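You operate a simulated robot arm through the tools that you are given. There is no shell and no other tool. Be economical: measure what you need, move in short steps, check, and stop when the job is done.

You are at the controls of a simulated two-armed robot. One attempt, no reset.

TASK
Take the foam plug and leave it on the shelf under the steel bench. Put the tube reel on the top of the black table. Pull the lower drawer open. Do these in any order. Set down upright: foam plug, tube reel.
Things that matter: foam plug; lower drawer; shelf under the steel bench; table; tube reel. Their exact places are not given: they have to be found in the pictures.

It is judged by the outcome, as a careful person would: the job done as asked, and still so three seconds after it is handed in. It fails if anything else is knocked over, pushed out of place, dropped, spilled or broken.

THE ROBOT
Two 7-joint arms with fingered hands on one trunk, on a base that drives. Base frame: it is fixed to the floor where the robot stands at the start and does not move with it; the origin is under the middle of the robot, x ahead of it, y to its left, z up. Units: mm, degrees, N and s.
The left shoulder is at the start at [70, 154, 1147], the right one opposite. With the tool pointing down near the work surface each hand reaches from about 100 to 880 mm from the robot's upright axis, wherever it stands, measured 20 degrees to its own side. Places, roughly: foam plug (5x5x6 cm) [600, -200, 900]; lower drawer [500, -3300, 500]; shelf under the steel bench (19x148 cm) [440, -760, 300]; table [-2400, -3300, 900]. Payload 3.9 kg a hand.
Tool frame (each hand has its own): the origin (TCP) lies between the finger pads and is the grasp point; the fingertips stand 30 mm ahead of it; z points along the fingers, y is the line along which they close. Largest opening 104 mm; the body of the gripper starts 35 mm behind the TCP. The gripper is a hand of 4 fingers: y runs from the thumb to the fingers, the wrist lies at [-17, -104, -178] in the tool frame, and closing takes about 1.5 s.
Orientation is told as [roll, pitch, yaw] about the base's x, y, z axes, in that order, counted from this pose: with the fingers straight down and the wrist toward the robot, the tool's x, y and z point along [0, 1, 0], [1, 0, 0] and [0, 0, -1] of the base frame.

THE INTERFACE
- The arms move only by the tool servo_tool. It takes "left_moves", "right_moves" or both (then of equal length, played together; a hand with none holds still); each is a list of rows, each a list of 3 entries, a list of its own where there are three numbers: the turn, a rotation vector about the tool's x, y, z in units of 4 degrees (1.0 is 4 degrees), then the shift along the tool's x, y, z in units of 50 mm (1.0 is 50 mm), then the finger opening in mm, from 0 to 104. In form: [[[wx, wy, wz], [dx, dy, dz], claw], ...]. A call has 1 to 12 rows; each row shifts and turns the commanded pose from where the row before left it, along the tool's axes as they then stand. A call with a number of a shift or a turn outside -1 to 1 is refused whole. Rows are played at 5 a second. More than 50 mm and 8.6 degrees between two rows, or a gripper value outside its range, and nothing of the call is played. A pose out of reach is approached as far as the arm can. The call stops where the force on the tool passes 40 N (or 10 N more than at its start, if that is more) or the arm is blocked; 0.2 s more then pass. The fingers move at their own pace (about 72 mm/s each) and stop on an object; they squeeze with about 29 N. The grip force told is the motor's: it shows also when the fingers shut on nothing. Time passes only in rows, and 0.2 s behind the last, so rows that do not move let the fingers close. It gives the time, the measured TCP pose, the force on the tool (base axes), the opening and the grip force at its end, in the units of the frame above (readings bear some noise), with the torque about the TCP (base axes, N m) and any sound that the robot's microphone picked up.
- Cameras (640 x 400 px; columns grow to the right, rows downward): "scene" is now at [147.3, -47.6, 1370.1]; the picture's right is [-0.51, -0.86, 0.00], its down [-0.48, 0.29, -0.83] and it looks along [0.71, -0.42, -0.56] (base axes); focal length 295 px, centre (320, 200). "left" rides on the left gripper at [-66, -90, -126] in its tool frame; the picture's right is [-0.78, -0.30, 0.56], its down [0.57, -0.70, 0.42] and it looks along [0.26, 0.65, 0.71] (tool axes); focal length 275 px, centre (320, 200). "right" rides on the right gripper at [66, -90, -125] in its tool frame; the picture's right is [-0.78, 0.30, -0.56], its down [-0.57, -0.70, 0.42] and it looks along [-0.27, 0.65, 0.71] (tool axes); focal length 275 px, centre (320, 200).
- snapshot(camera): a new picture of that camera. It takes no simulated time.
- move_column(by): slides the trunk up (or, below 0, down) by that many mm; the arms and the scene camera ride with it, the base frame stays. It gives what a move gives, with no picture.
- roll_base(legs): drives the robot by 1 to 6 legs, each [ahead, turn to the left] in mm and degrees, along the robot's own axes; the way and the turn of a leg run together, so that a leg with both is an arc; at most 1500 mm and 180 degrees a leg. The arms and the cameras ride along, it lands a little off, and it stops where it bumps. It gives what a move gives.
- hand_shape(shape, hand): the hand has 4 fingers and takes this shape, open, in about a second: jaw (thumb against the fingers, like two jaws); tri (thumb and two fingers); tip (a fingertip pinch); poke (one finger out to press); point (the index stretched); flat (the hand flat); cup (the hand cupped); fist (a fist). The gripper value then closes the fingers along that shape, each until it touches; the sizes above hold for jaw. It gives what a move gives, with no picture.
- turn_head(pan, tilt): turns the head with the scene camera to pan (to the left, within 86 degrees either way) and tilt (down, from -29 to 69), counted from straight ahead of the robot. It gives what a move gives.
- measure_at(camera, pixels): for up to 12 pixels [column, row] of the newest picture of that camera ("zoom" is the newest enlarged one), the place [x, y, z] in the base frame of the surface seen there, good to about 3 mm, but the place of the scene camera against the robot may be out by one fixed shift of up to 25 mm in any direction. It takes no simulated time.
- enlarge(camera, box): a new picture of the part [left, top, right, bottom] of that camera's present view, enlarged. It takes no simulated time.
- sign_off(): hands the job in; it is judged then, once.

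Work in short steps. Measure before you move; look again where a grasp or a placing could have gone wrong, and mend it. You have 110 turns and 88 pictures in all, those below and enlarged ones among them. Open the grippers and draw the arms clear of the work before you hand the job in, unless the task says otherwise; then end with one line.

The tools are called after ">>>" as a command line: name --argument value ..., lists and objects as JSON in quotes. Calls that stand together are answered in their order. servo_tool: Moves the arms, as the interface text tells. Its arguments: {"type":"object","properties":{"left_moves":{"type":"array","items":{"type":"array"}},"right_moves":{"type":"array","items":{"type":"array"}}},"required":[]} The other tools are called the same way: move_column (by) slides the trunk up or down; hand_shape (shape, hand) gives the hand a shape; roll_base (legs) drives the base; turn_head (pan, tilt) turns the head that bears the scene camera; snapshot (camera) takes a picture; measure_at (camera, pixels) gives the place of the surface under pixels of a picture; enlarge (camera, box) takes an enlarged picture of a part of a camera's view; sign_off () hands the job in.

At the start:

```text
t: 0.0
left_tool_pos: [621.7, -15.7, 1127.2]
left_ee_rot: [0.0, 0.1, 0.2]
left_force: [-0.4, 0.4, -0.4]
left_wrist_torque: [0.0, 0.02, -0.01]
left_width: 103.7
left_grasp_force: 0.0
left_shape: jaw
right_tool_pos: [392.0, -485.8, 1114.2]
right_ee_rot: [0.0, -0.1, 0.1]
right_force: [0.6, 0.4, -0.5]
right_wrist_torque: [-0.02, 0.02, 0.0]
right_width: 103.5
right_grasp_force: 0.1
right_shape: jaw
trunk travel left (down, up): [-600.0, 340.0]
robot x, y, heading: [3.2, 3.1, 0.1]
head pan, tilt: [-30.6, 34.1]
```

scene: 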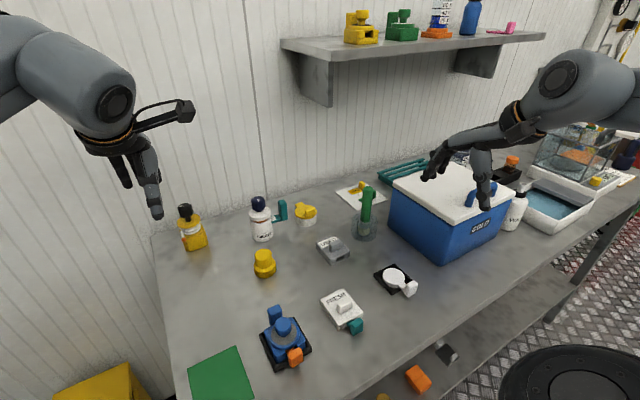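
right: 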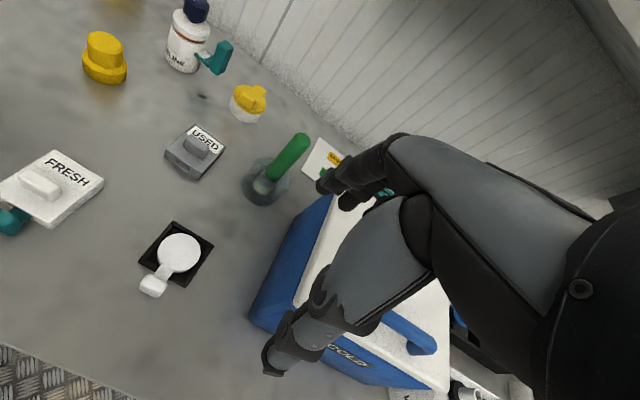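
left: 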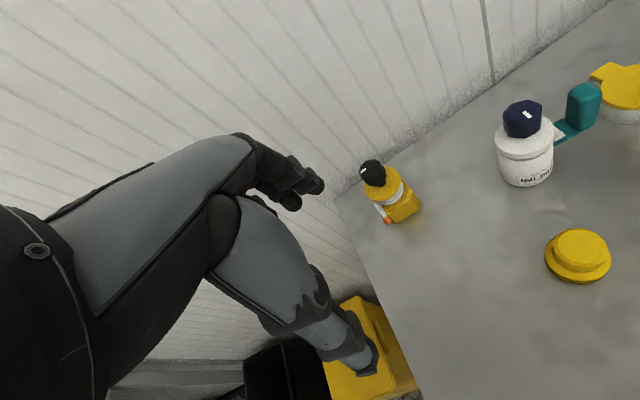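

The yellow stepped plug at scene (264,263) is probably the foam plug; I measure it and other objects nearby.

>>> measure_at --camera "scene" --pixels '[[264, 254], [264, 270], [305, 212], [333, 250], [262, 225], [193, 232], [395, 280], [343, 308], [282, 340], [418, 378], [446, 352], [383, 397]]'

>>> enlarge --camera "scene" --box '[220, 180, 420, 305]'

>>> measure_at --camera "right" --pixels '[[104, 45], [105, 70], [250, 92], [195, 150]]'

```text
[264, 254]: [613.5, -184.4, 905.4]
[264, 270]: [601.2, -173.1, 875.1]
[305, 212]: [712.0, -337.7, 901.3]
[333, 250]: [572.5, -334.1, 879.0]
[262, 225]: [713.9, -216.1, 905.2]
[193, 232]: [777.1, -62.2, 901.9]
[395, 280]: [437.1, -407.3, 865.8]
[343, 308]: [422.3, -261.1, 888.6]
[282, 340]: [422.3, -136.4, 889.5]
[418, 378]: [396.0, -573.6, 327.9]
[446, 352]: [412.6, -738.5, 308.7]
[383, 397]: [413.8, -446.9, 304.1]
```

```text
3.20 times, centred on (320, 242) of scene
```

zoom: 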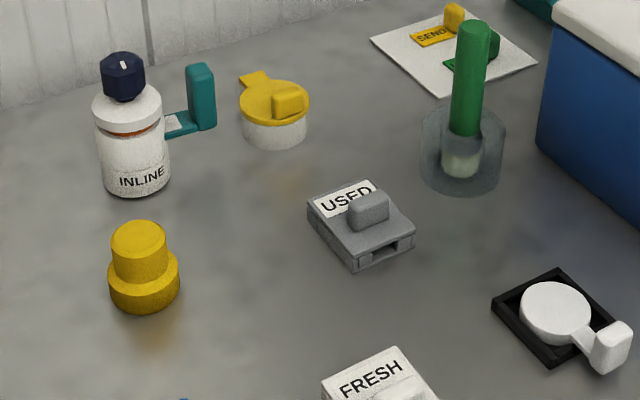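

```text
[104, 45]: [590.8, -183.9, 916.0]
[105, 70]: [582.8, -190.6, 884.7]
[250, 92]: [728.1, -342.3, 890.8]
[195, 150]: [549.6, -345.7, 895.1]
```

The yellow stepped cylinder matches the foam plug. Now I look around for the shelf, the reel, the drawer and the black table.

>>> turn_head --pan -80 --tilt 20

>>> snapshot --camera "scene"

>>> turn_head --pan -50 --tilt 45

>>> snapshot --camera "scene"

```text
t: 1.2
left_tool_pos: [623.3, -14.0, 1128.4]
left_ee_rot: [0.0, 0.1, 0.2]
left_force: [1.2, 0.2, -0.5]
left_wrist_torque: [0.02, -0.02, 0.0]
left_width: 103.7
left_grasp_force: 0.0
left_shape: jaw
right_tool_pos: [392.3, -486.1, 1113.6]
right_ee_rot: [0.1, 0.0, 0.1]
right_force: [-0.9, -0.5, 0.0]
right_wrist_torque: [0.0, 0.0, 0.01]
right_width: 103.9
right_grasp_force: 0.0
right_shape: jaw
trunk travel left (down, up): [-600.0, 340.0]
robot x, y, heading: [2.4, 2.2, -0.0]
head pan, tilt: [-80.0, 20.0]
```

```text
83 pictures are left
```

scene: 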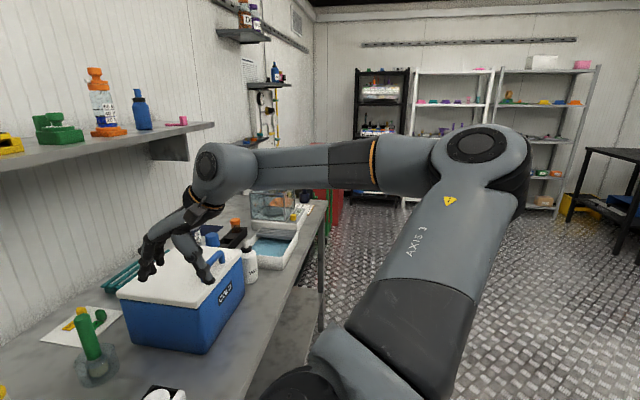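

```text
t: 2.1
left_tool_pos: [622.5, -14.8, 1126.4]
left_ee_rot: [0.0, 0.1, 0.2]
left_force: [-0.4, 0.2, 0.3]
left_wrist_torque: [0.02, -0.01, -0.02]
left_width: 103.6
left_grasp_force: 0.1
left_shape: jaw
right_tool_pos: [392.6, -484.5, 1113.4]
right_ee_rot: [0.1, -0.1, 0.1]
right_force: [-0.2, 0.3, 0.9]
right_wrist_torque: [0.0, 0.02, 0.0]
right_width: 103.8
right_grasp_force: 0.0
right_shape: jaw
trunk travel left (down, up): [-600.0, 340.0]
robot x, y, heading: [0.6, -0.7, 0.0]
head pan, tilt: [-50.0, 45.0]
```

```text
82 pictures are left
```

scene: 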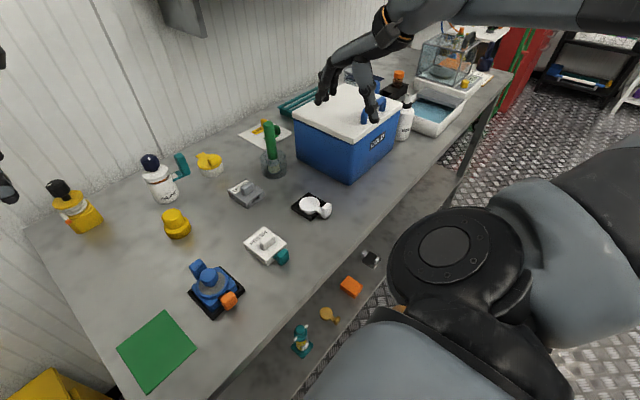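

The shelf shows four objects along its front from (300,340) to (370,258). I measure its edges, the free part beyond and the bench edge.

>>> measure_at --camera "scene" --pixels '[[300, 330], [328, 315], [350, 285], [370, 258], [390, 235], [430, 195], [375, 285], [360, 310], [340, 270], [350, 243], [420, 170], [440, 180]]'

>>> enlarge --camera "scene" --box '[140, 230, 340, 355]'

>>> enlarge --camera "scene" --box '[270, 150, 470, 275]'

```text
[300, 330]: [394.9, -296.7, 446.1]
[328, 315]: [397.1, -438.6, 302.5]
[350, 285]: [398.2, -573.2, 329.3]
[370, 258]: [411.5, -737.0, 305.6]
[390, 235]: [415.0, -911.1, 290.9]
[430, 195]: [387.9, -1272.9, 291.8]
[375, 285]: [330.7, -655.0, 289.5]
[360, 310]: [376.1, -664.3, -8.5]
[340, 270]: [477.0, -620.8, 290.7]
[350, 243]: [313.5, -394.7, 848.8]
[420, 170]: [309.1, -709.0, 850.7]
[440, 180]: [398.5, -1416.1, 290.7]
```

```text
3.20 times, centred on (240, 292) of scene
```

zoom: 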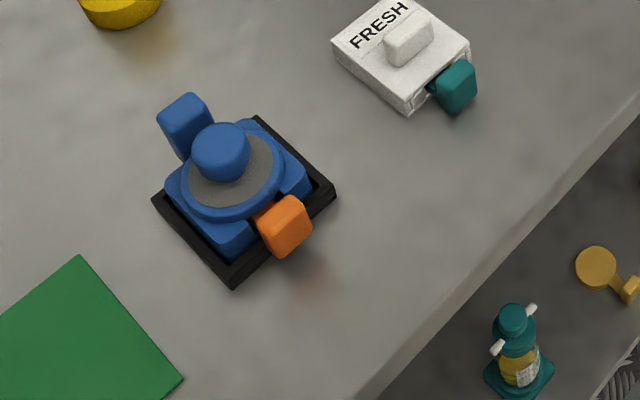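

```text
3.20 times, centred on (370, 212) of scene
```

zoom: 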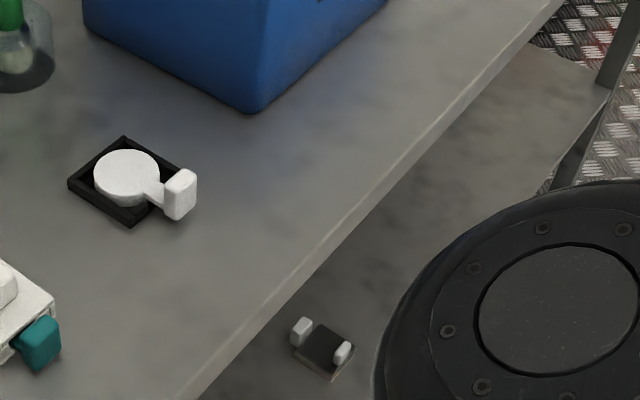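

The shelf (z≈290, x≈330–530) is empty from y≈-850 to -1400, so that is where the plug will go. I move the left hand away and the right hand above the plug at about (590,-185), staying high.

>>> servo_tool --left_moves '[[[0, 0, 0], [0.75, -0.2, 0], 104], [[0, 0, 0], [0.75, -0.2, 0], 104], [[0, 0, 0], [0.75, -0.2, 0], 104], [[0, 0, 0], [0.75, -0.2, 0], 104], [[0, 0, 0], [0.75, -0.2, 0], 104], [[0, 0, 0], [0, 0, 0], 104], [[0, 0, 0], [0, 0, 0], 104], [[0, 0, 0], [0, 0, 0], 104]]' --right_moves '[[[0, 0, 0], [0.75, 0.45, 0], 80], [[0, 0, 0], [0.75, 0.45, 0], 80], [[0, 0, 0], [0.75, 0.45, 0], 80], [[0, 0, 0], [0.75, 0.45, 0], 80], [[0, 0, 0], [0.75, 0.45, 0], 80], [[0, 0, 0], [0.75, 0.45, 0], 80], [[0, 0, 0], [0.75, 0.45, 0], 80], [[0, 0, 0], [0.75, 0.45, 0], 80]]'

>>> snapshot --camera "right"

>>> turn_head --pan -20 --tilt 40

>>> snapshot --camera "scene"

```text
t: 3.9
left_tool_pos: [573.1, 171.1, 1126.4]
left_ee_rot: [0.0, 0.0, 0.2]
left_force: [-0.3, -0.1, 0.0]
left_wrist_torque: [0.01, 0.05, 0.0]
left_width: 103.7
left_grasp_force: 0.1
left_shape: jaw
right_tool_pos: [581.4, -334.1, 1099.1]
right_ee_rot: [0.9, -0.2, 1.2]
right_force: [-0.1, -0.2, 0.2]
right_wrist_torque: [0.03, 0.04, -0.02]
right_width: 80.3
right_grasp_force: 0.0
right_shape: jaw
right hand out of reach, approached as far as the arm can: row 4, 5, 6, 7, 8
trunk travel left (down, up): [-600.0, 340.0]
robot x, y, heading: [0.3, -1.4, -0.3]
head pan, tilt: [-50.0, 45.0]
```

```text
79 pictures are left
```

right: 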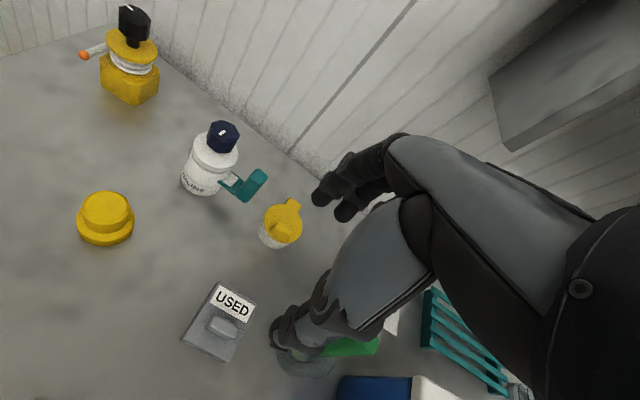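

```text
t: 4.9
left_tool_pos: [573.4, 171.3, 1128.5]
left_ee_rot: [0.1, 0.0, 0.2]
left_force: [0.5, 0.2, -0.2]
left_wrist_torque: [-0.02, 0.0, 0.0]
left_width: 103.8
left_grasp_force: 0.0
left_shape: jaw
right_tool_pos: [580.2, -334.9, 1099.5]
right_ee_rot: [1.0, -0.2, 1.1]
right_force: [0.3, 0.1, -0.4]
right_wrist_torque: [-0.01, 0.0, 0.0]
right_width: 80.4
right_grasp_force: 0.1
right_shape: jaw
trunk travel left (down, up): [-600.0, 340.0]
robot x, y, heading: [-1.1, 0.0, -0.2]
head pan, tilt: [-20.0, 40.0]
```

```text
78 pictures are left
```

scene: 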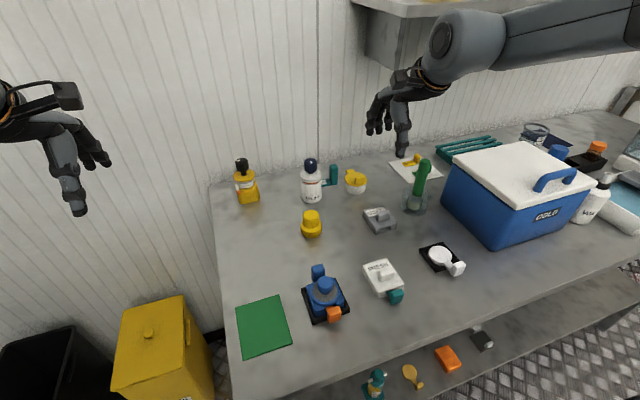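

The right hand stopped short at y≈-334 since the pose is high. I lower it a little and go on toward the plug, seeing whether the reach is better there.

>>> servo_tool --right_moves '[[[0, 0, 0], [0, 0, 0.7], 80], [[0, 0, 0], [0, 0, 0.7], 80], [[0, 0, 0], [0, 0, 0], 80], [[0, 0, 0], [0, 0, 0], 80]]'

```text
t: 5.9
left_tool_pos: [572.7, 171.6, 1126.9]
left_ee_rot: [-0.1, 0.1, 0.2]
left_force: [-0.1, -0.1, 0.2]
left_wrist_torque: [0.01, 0.01, 0.02]
left_width: 103.8
left_grasp_force: 0.1
left_shape: jaw
right_tool_pos: [581.7, -341.8, 1028.3]
right_ee_rot: [0.2, 0.0, 0.3]
right_force: [0.3, -0.4, 0.8]
right_wrist_torque: [0.03, 0.01, -0.03]
right_width: 80.2
right_grasp_force: 0.1
right_shape: jaw
right hand out of reach, approached as far as the arm can: row 1
trunk travel left (down, up): [-600.0, 340.0]
robot x, y, heading: [0.5, -1.6, 0.3]
head pan, tilt: [-20.0, 40.0]
```

It is in reach again at z 1028. I move +y toward the plug at that height (the bottle at x≈700 stays clear).

>>> servo_tool --right_moves '[[[0, 0, 0], [0.77, 0, 0], 80], [[0, 0, 0], [0.77, 0, 0], 80], [[0, 0, 0], [0.77, 0.05, 0], 80], [[0, 0, 0], [0.77, 0.05, 0], 80], [[0, 0, 0], [0, 0, 0], 80]]'

>>> snapshot --camera "right"

```text
t: 7.1
left_tool_pos: [572.6, 170.8, 1126.7]
left_ee_rot: [0.0, 0.0, 0.3]
left_force: [0.0, -0.3, -0.4]
left_wrist_torque: [-0.03, 0.0, 0.03]
left_width: 103.8
left_grasp_force: 0.0
left_shape: jaw
right_tool_pos: [572.8, -330.5, 1026.9]
right_ee_rot: [1.0, -0.2, 1.1]
right_force: [0.2, 0.3, 0.5]
right_wrist_torque: [0.01, -0.06, 0.02]
right_width: 80.2
right_grasp_force: 0.1
right_shape: jaw
right hand out of reach, approached as far as the arm can: row 1, 2, 3, 4
trunk travel left (down, up): [-600.0, 340.0]
robot x, y, heading: [-3.2, 2.9, -0.1]
head pan, tilt: [-20.0, 40.0]
```

```text
77 pictures are left
```

right: 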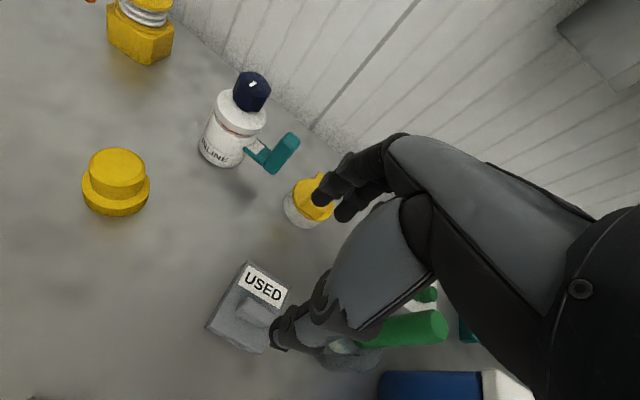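

The right arm cannot go farther inward than y≈-330 here. I pull the hand back 60 mm, then turn the base left 14°, which swings the hand over the plug.

>>> servo_tool --right_moves '[[[0, 0, 0], [0, -0.8, -0.3], 80], [[0, 0, 0], [0, -0.4, -0.3], 80], [[0, 0, 0], [0, 0, 0], 80]]'

>>> roll_base --legs '[[0, 15]]'

>>> snapshot --camera "right"

```text
t: 7.9
left_tool_pos: [574.1, 171.4, 1127.8]
left_ee_rot: [0.0, 0.1, 0.2]
left_force: [0.5, 0.0, -0.4]
left_wrist_torque: [0.03, 0.01, -0.02]
left_width: 103.6
left_grasp_force: 0.1
left_shape: jaw
right_tool_pos: [516.3, -340.7, 1054.1]
right_ee_rot: [0.4, 0.0, 0.5]
right_force: [0.2, 0.3, 0.5]
right_wrist_torque: [-0.01, 0.04, 0.03]
right_width: 80.0
right_grasp_force: 0.1
right_shape: jaw
right hand out of reach, approached as far as the arm can: row 1
trunk travel left (down, up): [-600.0, 340.0]
robot x, y, heading: [3.4, 1.3, 0.2]
head pan, tilt: [-20.0, 40.0]
```

```text
t: 9.2
left_tool_pos: [510.2, 312.6, 1127.0]
left_ee_rot: [0.0, 0.1, 15.2]
left_force: [0.6, -0.2, 0.0]
left_wrist_torque: [-0.02, -0.04, 0.04]
left_width: 103.8
left_grasp_force: 0.1
left_shape: jaw
right_tool_pos: [587.5, -195.9, 1054.4]
right_ee_rot: [0.4, -0.1, 15.4]
right_force: [-1.0, -0.1, -0.8]
right_wrist_torque: [0.06, -0.02, 0.0]
right_width: 80.4
right_grasp_force: 0.0
right_shape: jaw
trunk travel left (down, up): [-600.0, 340.0]
robot x, y, heading: [1.1, -1.2, 15.1]
head pan, tilt: [-20.0, 40.0]
```

```text
76 pictures are left
```

right: 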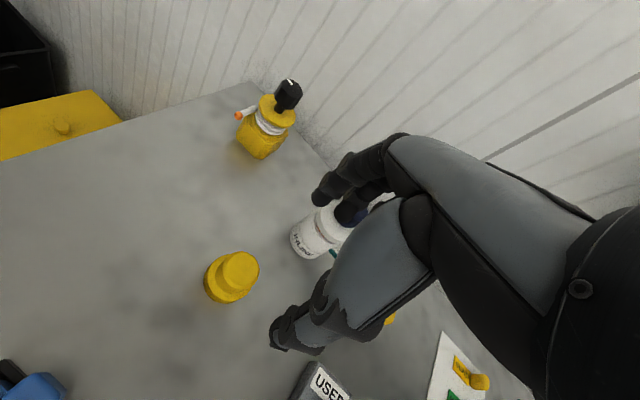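

The hand is now at (587,-196), almost above the plug. I measure the plug top and flange in this right-camera view.

>>> measure_at --camera "right" --pixels '[[239, 268], [232, 268], [246, 268], [239, 258], [239, 278], [226, 290], [210, 310], [308, 240]]'

>>> enlarge --camera "right" --box '[180, 220, 340, 320]'

```text
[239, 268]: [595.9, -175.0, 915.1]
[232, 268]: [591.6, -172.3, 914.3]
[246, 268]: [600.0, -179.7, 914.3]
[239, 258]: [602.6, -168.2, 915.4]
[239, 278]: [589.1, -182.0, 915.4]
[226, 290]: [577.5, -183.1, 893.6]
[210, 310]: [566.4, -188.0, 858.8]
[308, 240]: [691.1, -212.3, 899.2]
```

```text
4.00 times, centred on (260, 270) of right
```

zoom: 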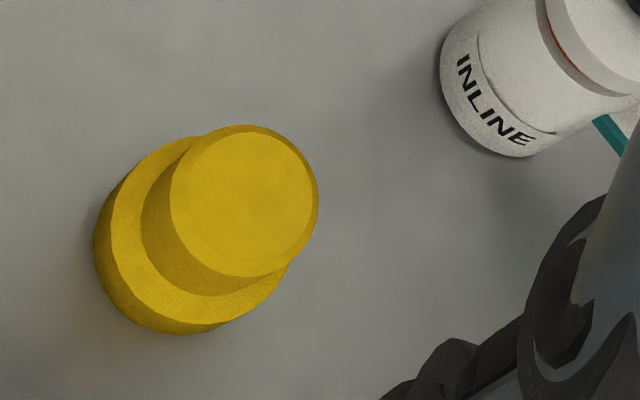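

Plug centre is ≈(595,-178), top 915, bench 859. I shift 15 mm in tool x and 12 in tool y and lower to z≈945 first, opening at 80.

>>> servo_tool --right_moves '[[[0, 0, 0], [0.31, 0.24, 0], 84], [[0, 0, 0], [0, 0, 0.7], 84], [[0, 0, 0], [0, 0, 0.7], 84], [[0, 0, 0], [0, 0, 0.7], 84], [[0, 0, 0], [0, 0, 0], 84]]'

>>> turn_head --pan -32 --tilt 38

>>> enlarge --camera "scene" --box '[220, 120, 420, 245]'

>>> snapshot --camera "right"

```text
t: 10.4
left_tool_pos: [509.4, 312.6, 1129.2]
left_ee_rot: [0.0, 0.0, 15.2]
left_force: [0.6, 0.5, -0.1]
left_wrist_torque: [-0.01, -0.04, -0.01]
left_width: 103.4
left_grasp_force: 0.0
left_shape: jaw
right_tool_pos: [596.6, -185.7, 948.0]
right_ee_rot: [0.4, -0.1, 15.5]
right_force: [-1.0, -0.2, 1.0]
right_wrist_torque: [-0.01, 0.0, -0.04]
right_width: 83.6
right_grasp_force: 0.0
right_shape: jaw
right hand out of reach, approached as far as the arm can: row 1
trunk travel left (down, up): [-600.0, 340.0]
robot x, y, heading: [1.4, -0.1, 15.1]
head pan, tilt: [-20.0, 40.0]
```

```text
t: 11.1
left_tool_pos: [510.2, 313.8, 1127.2]
left_ee_rot: [0.1, 0.0, 15.2]
left_force: [0.2, 1.0, 0.6]
left_wrist_torque: [0.02, 0.04, 0.01]
left_width: 103.7
left_grasp_force: 0.0
left_shape: jaw
right_tool_pos: [596.9, -186.1, 949.0]
right_ee_rot: [0.5, -0.1, 15.5]
right_force: [-0.6, 1.2, -0.4]
right_wrist_torque: [0.01, -0.01, -0.01]
right_width: 83.8
right_grasp_force: 0.0
right_shape: jaw
trunk travel left (down, up): [-600.0, 340.0]
robot x, y, heading: [0.8, 1.5, 15.3]
head pan, tilt: [-32.0, 38.0]
```

```text
3.20 times, centred on (320, 182) of scene
```

zoom: 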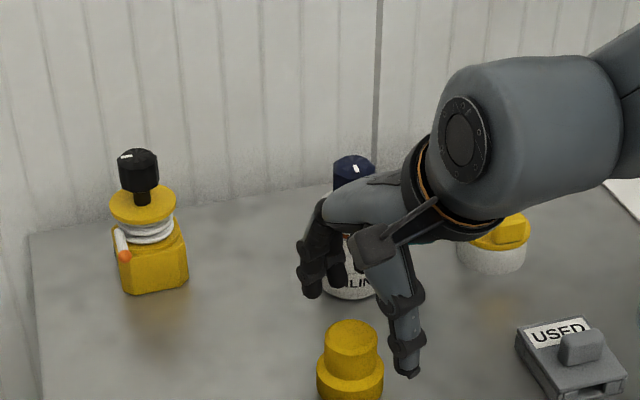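

```text
73 pictures are left
```

right: 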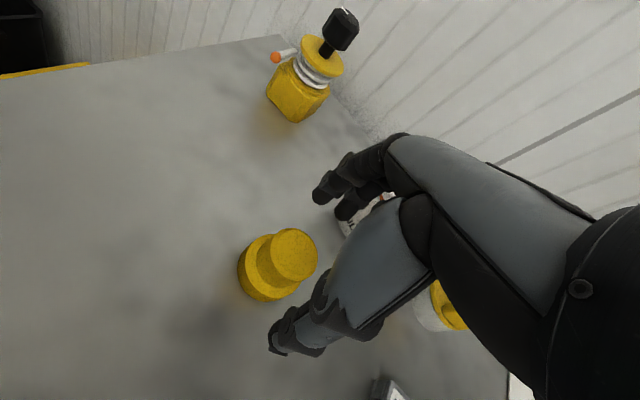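

The thumb is near (295,335), the fingers near (340,195), and the plug top is at (294,255). Let me remeasure to centre laterally. The yellow body with white windings at (300,70) may be the tube reel.

>>> measure_at --camera "right" --pixels '[[294, 255], [294, 234], [294, 276], [274, 250], [314, 258], [345, 222], [296, 100], [312, 65], [340, 25]]'

>>> enlarge --camera "right" --box '[230, 170, 430, 370]'

```text
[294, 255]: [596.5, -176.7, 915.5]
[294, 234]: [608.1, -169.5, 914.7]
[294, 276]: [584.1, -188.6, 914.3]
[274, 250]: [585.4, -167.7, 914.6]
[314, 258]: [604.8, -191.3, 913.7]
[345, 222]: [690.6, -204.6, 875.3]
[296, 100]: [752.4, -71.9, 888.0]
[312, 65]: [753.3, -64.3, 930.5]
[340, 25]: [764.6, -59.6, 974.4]
```

```text
2.00 times, centred on (330, 270) of right
```

zoom: 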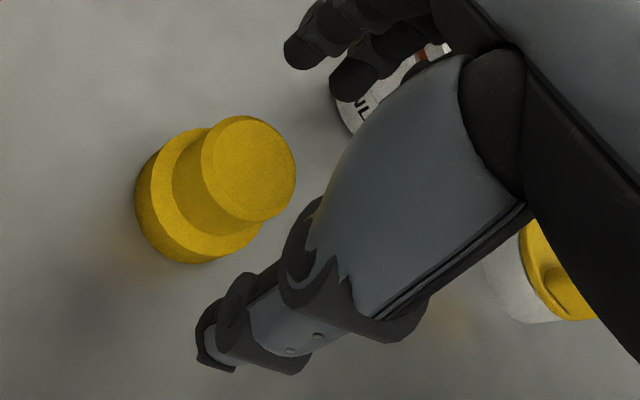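

The bottle is close behind the fingers, so I check the clearance by measuring finger and knuckle points against it.

>>> measure_at --camera "right" --pixels '[[318, 195], [345, 165], [375, 150], [395, 138], [342, 213], [380, 190], [435, 160], [272, 340]]'

>>> snapshot --camera "left"

>>> snapshot --camera "scene"

>>> measure_at --camera "scene" --pixels '[[330, 172], [320, 192], [325, 208], [343, 205], [341, 184], [318, 210], [347, 236], [330, 234]]'

```text
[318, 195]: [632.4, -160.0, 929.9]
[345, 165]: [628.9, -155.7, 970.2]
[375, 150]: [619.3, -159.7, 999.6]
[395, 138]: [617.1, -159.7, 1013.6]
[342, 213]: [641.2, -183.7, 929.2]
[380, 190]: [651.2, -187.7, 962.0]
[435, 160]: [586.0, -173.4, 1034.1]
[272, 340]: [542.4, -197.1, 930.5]
```

```text
71 pictures are left
```

left: 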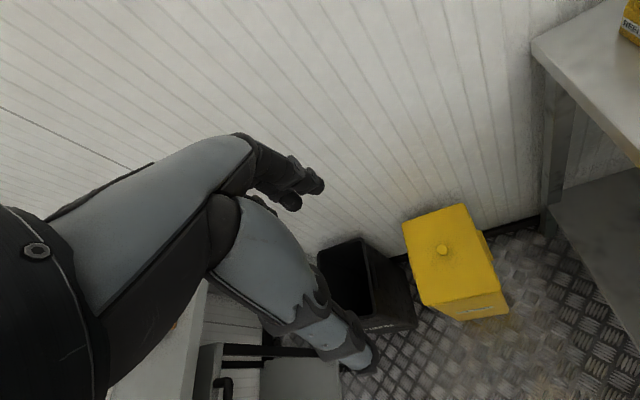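

```text
70 pictures are left
```

scene: 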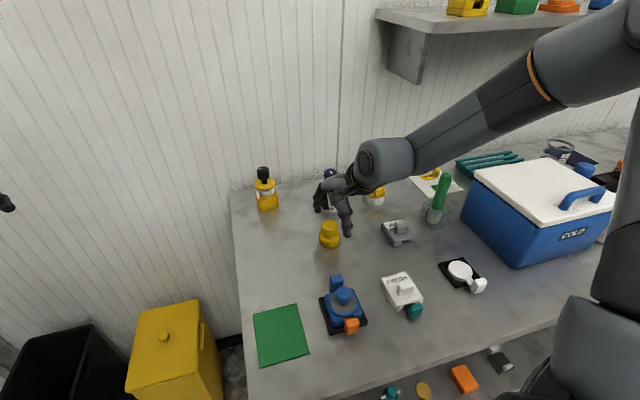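

```text
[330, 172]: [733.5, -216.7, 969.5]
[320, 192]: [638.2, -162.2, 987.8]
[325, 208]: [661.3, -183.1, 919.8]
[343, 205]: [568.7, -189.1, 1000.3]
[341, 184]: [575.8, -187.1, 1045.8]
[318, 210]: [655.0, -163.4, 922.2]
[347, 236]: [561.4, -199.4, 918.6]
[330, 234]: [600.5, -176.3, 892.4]
```

The fingers (x ≤ 655) clear the bottle (x ≥ 690), and the thumb–finger line passes through the plug. I descend to z≈903 and close.

>>> servo_tool --right_moves '[[[0, 0, 0], [0.08, 0, 0.5], 84], [[0, 0, 0], [0, 0, 0.42], 84], [[0, 0, 0], [0, 0, 0], 84], [[0, 0, 0], [0, 0, 0], 30], [[0, 0, 0], [0, 0, 0], 30], [[0, 0, 0], [0, 0, 0], 30], [[0, 0, 0], [0, 0, 0], 30], [[0, 0, 0], [0, 0, 0], 30], [[0, 0, 0], [0, 0, 0], 30]]'

>>> snapshot --camera "right"

```text
t: 13.1
left_tool_pos: [509.2, 314.1, 1127.8]
left_ee_rot: [0.0, 0.0, 15.3]
left_force: [-0.2, -0.2, 1.2]
left_wrist_torque: [0.01, -0.03, 0.0]
left_width: 103.8
left_grasp_force: 0.1
left_shape: jaw
right_tool_pos: [596.0, -182.7, 901.2]
right_ee_rot: [0.4, -0.2, 15.5]
right_force: [0.1, 0.7, 0.1]
right_wrist_torque: [0.01, 0.0, -0.03]
right_width: 40.7
right_grasp_force: 29.3
right_shape: jaw
trunk travel left (down, up): [-600.0, 340.0]
robot x, y, heading: [0.5, -0.3, 14.8]
head pan, tilt: [-32.0, 38.0]
```

```text
69 pictures are left
```

right: 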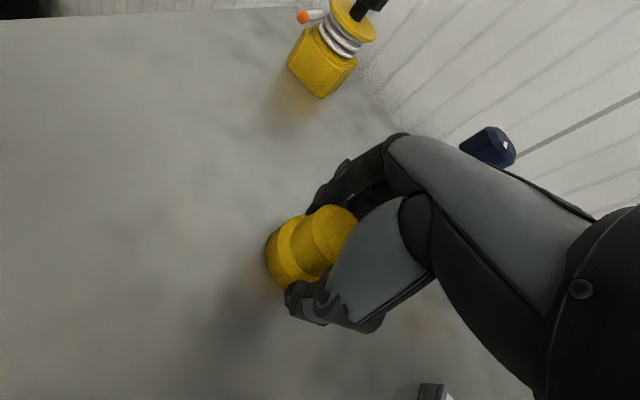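

The plug is gripped at width 41. I lift it 150 mm and check.

>>> servo_tool --right_moves '[[[0, 0, 0], [0, 0, -0.5], 20], [[0, 0, 0], [0, 0, -0.8], 20], [[0, 0, 0], [0, 0, -0.8], 20], [[0, 0, 0], [0, -0.4, -0.8], 20], [[0, 0, 0], [0, -0.5, -0.5], 20], [[0, 0, 0], [0, 0, 0], 20]]'

>>> snapshot --camera "right"

>>> enlarge --camera "scene" --box '[220, 130, 380, 230]'

```text
t: 14.5
left_tool_pos: [510.0, 315.4, 1127.1]
left_ee_rot: [0.0, 0.1, 15.2]
left_force: [-0.3, 0.5, -1.4]
left_wrist_torque: [-0.01, -0.01, 0.0]
left_width: 103.6
left_grasp_force: 0.1
left_shape: jaw
right_tool_pos: [552.5, -193.1, 1071.5]
right_ee_rot: [0.4, 0.0, 15.6]
right_force: [0.0, -1.0, -0.4]
right_wrist_torque: [0.0, -0.01, -0.01]
right_width: 40.6
right_grasp_force: 29.0
right_shape: jaw
trunk travel left (down, up): [-600.0, 340.0]
robot x, y, heading: [0.1, 6.2, 15.1]
head pan, tilt: [-32.0, 38.0]
```

```text
68 pictures are left
```

right: 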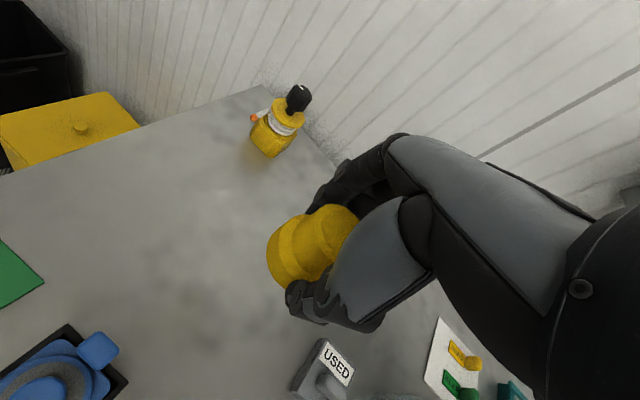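

```text
4.00 times, centred on (300, 180) of scene
```

zoom: 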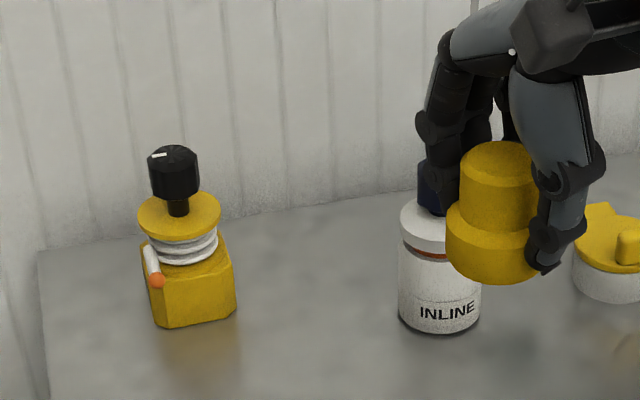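

The plug is held upright, and the yellow body with white tubing wound on it is surely the tube reel. I back away from the bench, drive along it and face the free part of the shelf.

>>> roll_base --legs '[[-400, 0], [0, -105], [650, 0], [0, 90]]'

>>> turn_head --pan -20 --tilt 45

>>> snapshot --camera "scene"

```text
t: 28.4
left_tool_pos: [194.9, -576.1, 1127.9]
left_ee_rot: [0.1, 0.1, 1.4]
left_force: [0.1, 0.4, -0.5]
left_wrist_torque: [0.0, -0.02, 0.01]
left_width: 103.6
left_grasp_force: 0.0
left_shape: jaw
right_tool_pos: [114.2, -1078.5, 1073.0]
right_ee_rot: [0.4, -0.2, 1.8]
right_force: [0.1, 0.2, -0.1]
right_wrist_torque: [-0.02, 0.03, 0.0]
right_width: 40.0
right_grasp_force: 28.9
right_shape: jaw
trunk travel left (down, up): [-600.0, 340.0]
robot x, y, heading: [-374.2, -760.8, 1.3]
head pan, tilt: [-32.0, 38.0]
```

```text
t: 29.2
left_tool_pos: [194.3, -575.8, 1127.9]
left_ee_rot: [0.0, 0.0, 1.4]
left_force: [0.6, 0.4, 0.7]
left_wrist_torque: [-0.01, 0.0, 0.0]
left_width: 103.8
left_grasp_force: 0.0
left_shape: jaw
right_tool_pos: [114.6, -1079.1, 1072.8]
right_ee_rot: [0.4, -0.1, 1.7]
right_force: [0.3, -0.3, 0.6]
right_wrist_torque: [0.0, -0.01, -0.05]
right_width: 40.1
right_grasp_force: 29.1
right_shape: jaw
trunk travel left (down, up): [-600.0, 340.0]
robot x, y, heading: [-375.5, -759.4, 1.2]
head pan, tilt: [-20.0, 45.0]
```

```text
66 pictures are left
```

scene: 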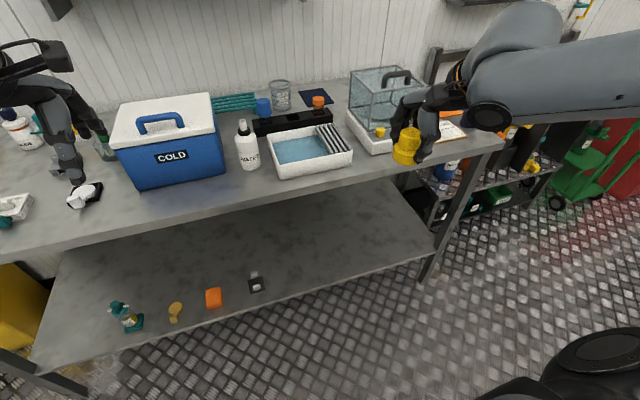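

I see the shelf clearly; the area around (330,255) is free. I measure it and the bench edge, then lower the trunk.

>>> measure_at --camera "scene" --pixels '[[330, 255], [330, 275], [330, 220], [254, 284], [430, 250], [330, 180], [200, 215], [345, 284]]'

>>> move_column --by -580

>>> snapshot --camera "scene"

>>> snapshot --camera "right"

```text
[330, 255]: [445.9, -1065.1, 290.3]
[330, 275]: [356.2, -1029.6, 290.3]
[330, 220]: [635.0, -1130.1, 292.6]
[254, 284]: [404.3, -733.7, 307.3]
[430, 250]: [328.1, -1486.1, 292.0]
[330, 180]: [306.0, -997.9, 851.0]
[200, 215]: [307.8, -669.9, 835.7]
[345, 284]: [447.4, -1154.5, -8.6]
```

```text
refused: -580 is not a number from -400 to 400
```

```text
65 pictures are left
```

scene: 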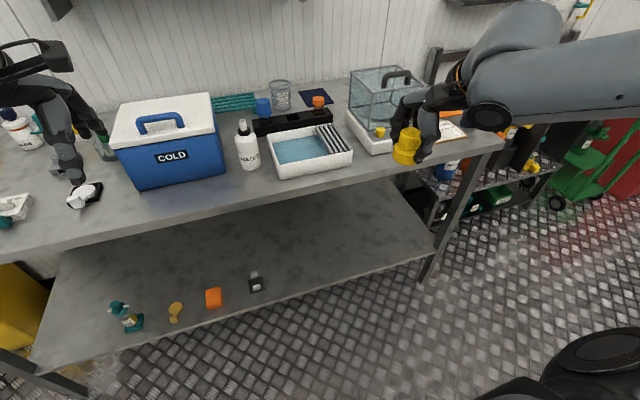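

```text
64 pictures are left
```

right: 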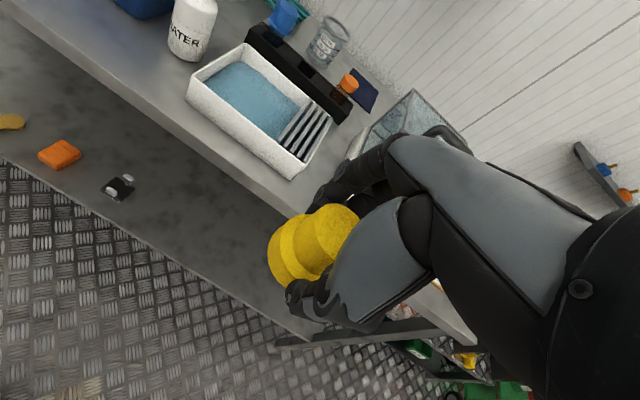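

Target is about (430,-1060) on the shelf, z≈290. The limit is 400 a call, so I lower the trunk in two steps.

>>> move_column --by -400

>>> move_column --by -160

>>> snapshot --camera "scene"

>>> snapshot --camera "right"

```text
t: 33.0
left_tool_pos: [193.3, -575.1, 726.4]
left_ee_rot: [0.0, 0.1, 1.5]
left_force: [-0.2, 0.0, 0.4]
left_wrist_torque: [-0.03, 0.0, 0.01]
left_width: 103.9
left_grasp_force: 0.1
left_shape: jaw
right_tool_pos: [114.3, -1078.5, 673.3]
right_ee_rot: [0.3, -0.1, 1.7]
right_force: [-0.2, -0.4, 0.2]
right_wrist_torque: [0.0, -0.02, 0.0]
right_width: 39.8
right_grasp_force: 29.3
right_shape: jaw
trunk travel left (down, up): [-200.0, 740.0]
robot x, y, heading: [-375.8, -758.4, 1.3]
head pan, tilt: [-20.0, 45.0]
```

```text
t: 34.8
left_tool_pos: [194.5, -574.7, 568.2]
left_ee_rot: [0.0, 0.1, 1.4]
left_force: [0.6, 0.4, 0.1]
left_wrist_torque: [0.02, -0.03, 0.0]
left_width: 104.0
left_grasp_force: 0.0
left_shape: jaw
right_tool_pos: [113.3, -1078.2, 511.8]
right_ee_rot: [0.4, -0.1, 1.6]
right_force: [-1.1, 0.2, 1.2]
right_wrist_torque: [0.03, 0.01, -0.05]
right_width: 40.0
right_grasp_force: 28.5
right_shape: jaw
trunk travel left (down, up): [-40.0, 900.0]
robot x, y, heading: [-373.5, -755.8, 0.8]
head pan, tilt: [-20.0, 45.0]
```

```text
63 pictures are left
```

scene: 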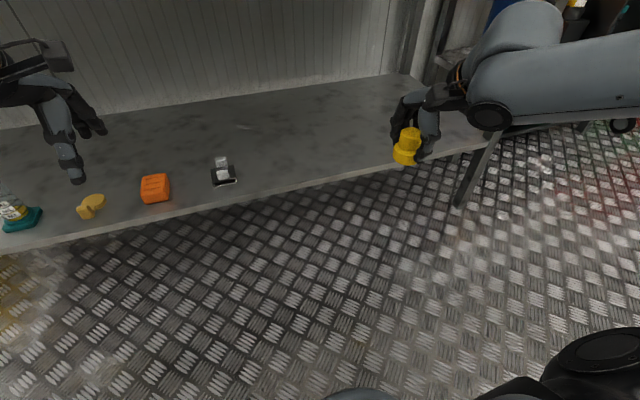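

```text
62 pictures are left
```

right: 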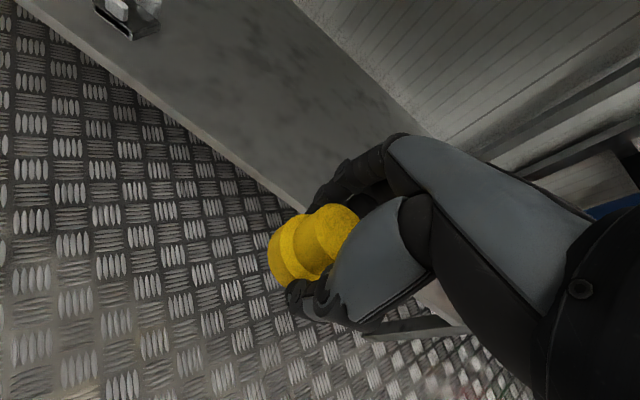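

Before moving in I measure where the right forearm and upper arm are relative to the bench edge (x≈308).

>>> measure_at --camera "scene" --pixels '[[490, 30], [540, 20], [600, 60], [490, 118], [440, 95], [405, 140], [330, 130], [60, 60]]'

>>> measure_at --camera "right" --pixels '[[240, 110], [290, 160], [200, 60]]'

```text
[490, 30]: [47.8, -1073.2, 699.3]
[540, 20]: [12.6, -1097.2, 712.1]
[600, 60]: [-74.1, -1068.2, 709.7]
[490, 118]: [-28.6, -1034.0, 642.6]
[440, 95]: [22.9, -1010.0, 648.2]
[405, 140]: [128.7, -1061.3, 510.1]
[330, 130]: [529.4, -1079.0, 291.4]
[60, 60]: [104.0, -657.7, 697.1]
```

```text
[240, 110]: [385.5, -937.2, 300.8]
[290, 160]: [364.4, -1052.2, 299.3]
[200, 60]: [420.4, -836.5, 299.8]
```

The right camera puts the shelf at z≈300, so the release TCP height is ≈343. I pull the left hand back 120 mm and drive 120 mm forward.

>>> servo_tool --left_moves '[[[0, 0, 0], [0, -0.8, 0], 104], [[0, 0, 0], [0, -0.8, 0], 104], [[0, 0, 0], [0, -0.8, 0], 104], [[0, 0, 0], [0, 0, 0], 104]]'

>>> roll_base --legs '[[130, 0]]'

>>> servo_tool --right_moves '[[[0, 0, 0], [0, 0.6, 0.6], 20], [[0, 0, 0], [0, 0.6, 0.6], 20], [[0, 0, 0], [0, 0.6, 0.6], 20], [[0, 0, 0], [0, 0.6, 0.6], 20], [[0, 0, 0], [0, 0.8, 0], 20], [[0, 0, 0], [0, 0.6, 0], 20], [[0, 0, 0], [0, 0, 0], 20]]'

>>> snapshot --camera "right"

```text
t: 35.8
left_tool_pos: [75.8, -580.2, 568.4]
left_ee_rot: [0.0, 0.0, 1.4]
left_force: [-0.2, 0.0, -0.3]
left_wrist_torque: [-0.01, 0.04, -0.04]
left_width: 103.9
left_grasp_force: 0.1
left_shape: jaw
right_tool_pos: [113.8, -1078.3, 512.1]
right_ee_rot: [0.4, -0.1, 1.7]
right_force: [-0.6, 1.2, -0.2]
right_wrist_torque: [-0.04, 0.0, -0.04]
right_width: 39.9
right_grasp_force: 29.1
right_shape: jaw
trunk travel left (down, up): [-40.0, 900.0]
robot x, y, heading: [-375.7, -756.1, 1.3]
head pan, tilt: [-20.0, 45.0]
```

```text
t: 37.1
left_tool_pos: [203.5, -576.6, 569.4]
left_ee_rot: [0.1, 0.0, 1.5]
left_force: [0.9, 0.4, 0.1]
left_wrist_torque: [0.0, -0.01, 0.01]
left_width: 103.6
left_grasp_force: 0.2
left_shape: jaw
right_tool_pos: [242.4, -1074.9, 511.8]
right_ee_rot: [0.5, -0.2, 1.8]
right_force: [-0.2, -0.1, -0.6]
right_wrist_torque: [0.01, -0.01, -0.03]
right_width: 40.1
right_grasp_force: 28.9
right_shape: jaw
trunk travel left (down, up): [-40.0, 900.0]
robot x, y, heading: [-244.6, -758.4, 1.4]
head pan, tilt: [-20.0, 45.0]
```

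```text
t: 38.7
left_tool_pos: [203.9, -576.6, 569.1]
left_ee_rot: [0.1, 0.0, 1.5]
left_force: [-0.3, -0.5, 0.2]
left_wrist_torque: [0.01, 0.02, 0.01]
left_width: 103.8
left_grasp_force: 0.0
left_shape: jaw
right_tool_pos: [432.5, -1068.9, 394.5]
right_ee_rot: [0.2, 0.0, 1.8]
right_force: [0.9, -0.9, -0.6]
right_wrist_torque: [-0.01, 0.02, 0.0]
right_width: 40.2
right_grasp_force: 28.9
right_shape: jaw
trunk travel left (down, up): [-40.0, 900.0]
robot x, y, heading: [-247.8, -755.2, 1.3]
head pan, tilt: [-20.0, 45.0]
```

```text
61 pictures are left
```

right: 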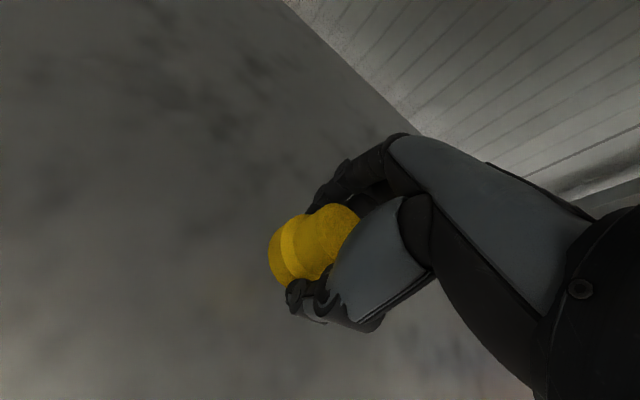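

The plug is above the shelf at (432,-1069), TCP z 394. I check the shelf height around it once more.

>>> measure_at --camera "right" --pixels '[[230, 240], [250, 320], [220, 160], [272, 262], [282, 285]]'

>>> servo_tool --right_moves '[[[0, 0, 0], [0, 0, 0.5], 20], [[0, 0, 0], [0, 0, 0.35], 20], [[0, 0, 0], [0, 0, 0.0], 20]]'

```text
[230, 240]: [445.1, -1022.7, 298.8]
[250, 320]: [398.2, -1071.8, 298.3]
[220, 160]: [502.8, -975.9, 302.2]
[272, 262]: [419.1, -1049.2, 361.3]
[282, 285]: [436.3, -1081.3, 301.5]
```

```text
t: 39.5
left_tool_pos: [203.2, -576.7, 567.7]
left_ee_rot: [-0.1, -0.1, 1.5]
left_force: [-0.3, -0.3, 0.2]
left_wrist_torque: [-0.01, 0.0, 0.0]
left_width: 104.1
left_grasp_force: 0.1
left_shape: jaw
right_tool_pos: [433.7, -1068.5, 349.9]
right_ee_rot: [0.4, -0.1, 1.8]
right_force: [-0.4, -0.7, 0.1]
right_wrist_torque: [-0.03, -0.02, -0.01]
right_width: 40.0
right_grasp_force: 29.1
right_shape: jaw
trunk travel left (down, up): [-40.0, 900.0]
robot x, y, heading: [-249.2, -755.3, 1.2]
head pan, tilt: [-20.0, 45.0]
```

Expected contact is at about TCP z 342. I go down in small steps until the force changes.

>>> servo_tool --right_moves '[[[0, 0, 0], [0, 0, 0.06], 20], [[0, 0, 0], [0, 0, 0.06], 20], [[0, 0, 0], [0, 0, 0.03], 20], [[0, 0, 0], [0, 0, 0], 20]]'

>>> enlarge --camera "scene" --box '[300, 40, 500, 165]'

```text
t: 40.5
left_tool_pos: [202.6, -576.7, 569.2]
left_ee_rot: [0.0, 0.1, 1.5]
left_force: [-0.1, 0.2, -1.0]
left_wrist_torque: [0.0, -0.02, 0.0]
left_width: 103.7
left_grasp_force: 0.0
left_shape: jaw
right_tool_pos: [434.3, -1067.5, 342.1]
right_ee_rot: [0.3, 0.0, 1.8]
right_force: [0.2, -0.3, -0.2]
right_wrist_torque: [0.02, 0.0, -0.02]
right_width: 39.5
right_grasp_force: 28.7
right_shape: jaw
trunk travel left (down, up): [-40.0, 900.0]
robot x, y, heading: [-246.7, -751.8, 1.4]
head pan, tilt: [-20.0, 45.0]
```

```text
3.20 times, centred on (400, 102) of scene
```

zoom: 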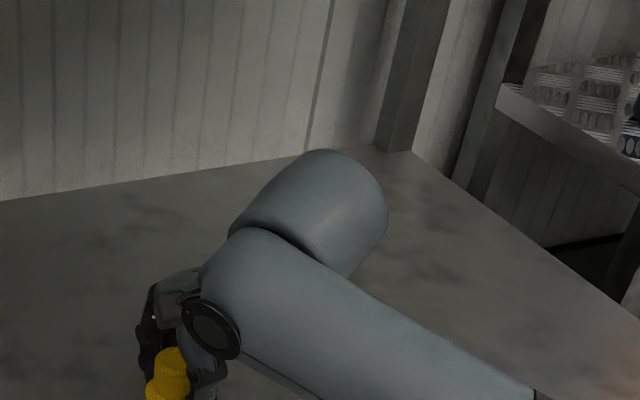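

No contact yet; a few more 1.5 mm steps.

>>> servo_tool --right_moves '[[[0, 0, 0], [0, 0, 0.03], 20], [[0, 0, 0], [0, 0, 0.03], 20], [[0, 0, 0], [0, 0, 0], 20]]'

>>> enlarge --camera "scene" --box '[310, 110, 410, 180]'

```text
t: 41.3
left_tool_pos: [202.8, -576.3, 568.7]
left_ee_rot: [0.0, 0.1, 1.5]
left_force: [0.2, -0.1, -0.1]
left_wrist_torque: [0.01, -0.01, -0.03]
left_width: 103.9
left_grasp_force: 0.1
left_shape: jaw
right_tool_pos: [433.5, -1068.8, 339.8]
right_ee_rot: [0.4, -0.1, 1.8]
right_force: [-0.4, -1.2, 3.3]
right_wrist_torque: [-0.03, -0.04, 0.0]
right_width: 39.8
right_grasp_force: 29.2
right_shape: jaw
trunk travel left (down, up): [-40.0, 900.0]
robot x, y, heading: [-245.9, -760.4, 1.4]
head pan, tilt: [-20.0, 45.0]
```

```text
5.71 times, centred on (360, 145) of scene
```

zoom: 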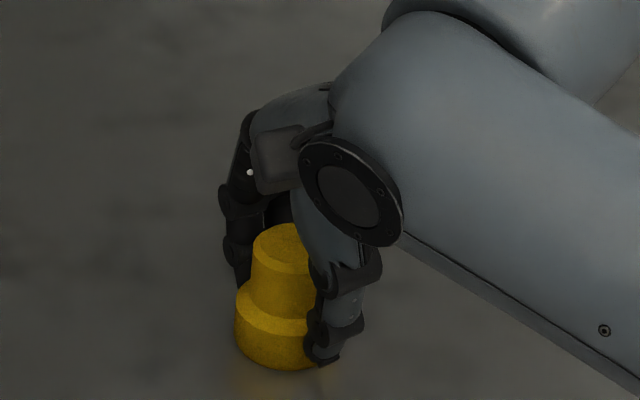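

Contact (3.3 N) and the plug stands on the shelf. I open the hand, rise and draw out.

>>> servo_tool --right_moves '[[[0, 0, 0], [0, 0, 0], 60], [[0, 0, 0], [0, 0, 0], 85], [[0, 0, 0], [0, 0, 0], 85], [[0, 0, 0], [0, 0, 0], 85], [[0, 0, 0], [0, 0, -0.6], 85], [[0, 0, 0], [0, 0, -0.9], 85], [[0, 0, 0], [0, 0, -0.9], 85], [[0, 0, 0], [0, 0, 0], 85]]'

>>> servo_tool --right_moves '[[[0, 0, 0], [0, -0.7, -0.3], 85], [[0, 0, 0], [0, -0.9, -0.2], 85], [[0, 0, 0], [0, -0.9, 0], 85], [[0, 0, 0], [0, -0.9, 0], 85], [[0, 0, 0], [0, -0.9, 0], 85], [[0, 0, 0], [0, -0.9, 0], 85], [[0, 0, 0], [0, -0.9, 0], 85]]'

>>> snapshot --camera "scene"

```text
t: 43.1
left_tool_pos: [203.1, -575.8, 569.0]
left_ee_rot: [0.1, 0.0, 1.5]
left_force: [0.0, 0.2, 0.7]
left_wrist_torque: [0.01, -0.01, 0.0]
left_width: 103.8
left_grasp_force: 0.1
left_shape: jaw
right_tool_pos: [430.9, -1068.2, 458.9]
right_ee_rot: [0.4, 0.0, 1.8]
right_force: [0.2, 0.2, -0.1]
right_wrist_torque: [0.03, -0.02, 0.01]
right_width: 84.5
right_grasp_force: 0.0
right_shape: jaw
trunk travel left (down, up): [-40.0, 900.0]
robot x, y, heading: [-250.3, -753.6, 1.1]
head pan, tilt: [-20.0, 45.0]
```

```text
t: 44.7
left_tool_pos: [203.0, -576.2, 569.6]
left_ee_rot: [0.0, 0.1, 1.4]
left_force: [0.6, -0.2, 0.1]
left_wrist_torque: [-0.02, -0.01, -0.03]
left_width: 103.8
left_grasp_force: 0.0
left_shape: jaw
right_tool_pos: [191.9, -1084.8, 487.0]
right_ee_rot: [0.4, 0.0, 1.8]
right_force: [0.3, -0.2, -0.5]
right_wrist_torque: [0.03, 0.0, 0.02]
right_width: 84.8
right_grasp_force: 0.0
right_shape: jaw
right hand out of reach, approached as far as the arm can: row 6, 7
trunk travel left (down, up): [-40.0, 900.0]
robot x, y, heading: [-246.2, -755.6, 1.3]
head pan, tilt: [-20.0, 45.0]
```

```text
58 pictures are left
```

scene: 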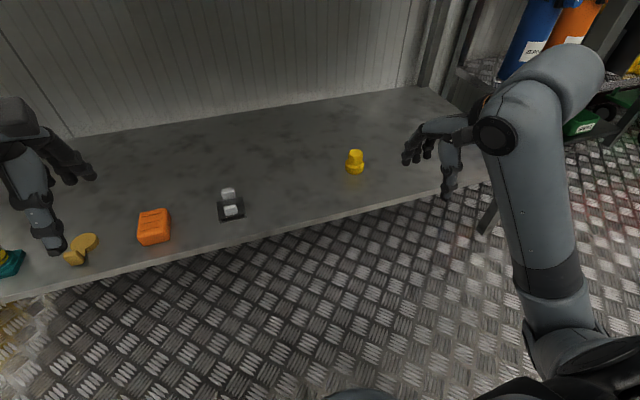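

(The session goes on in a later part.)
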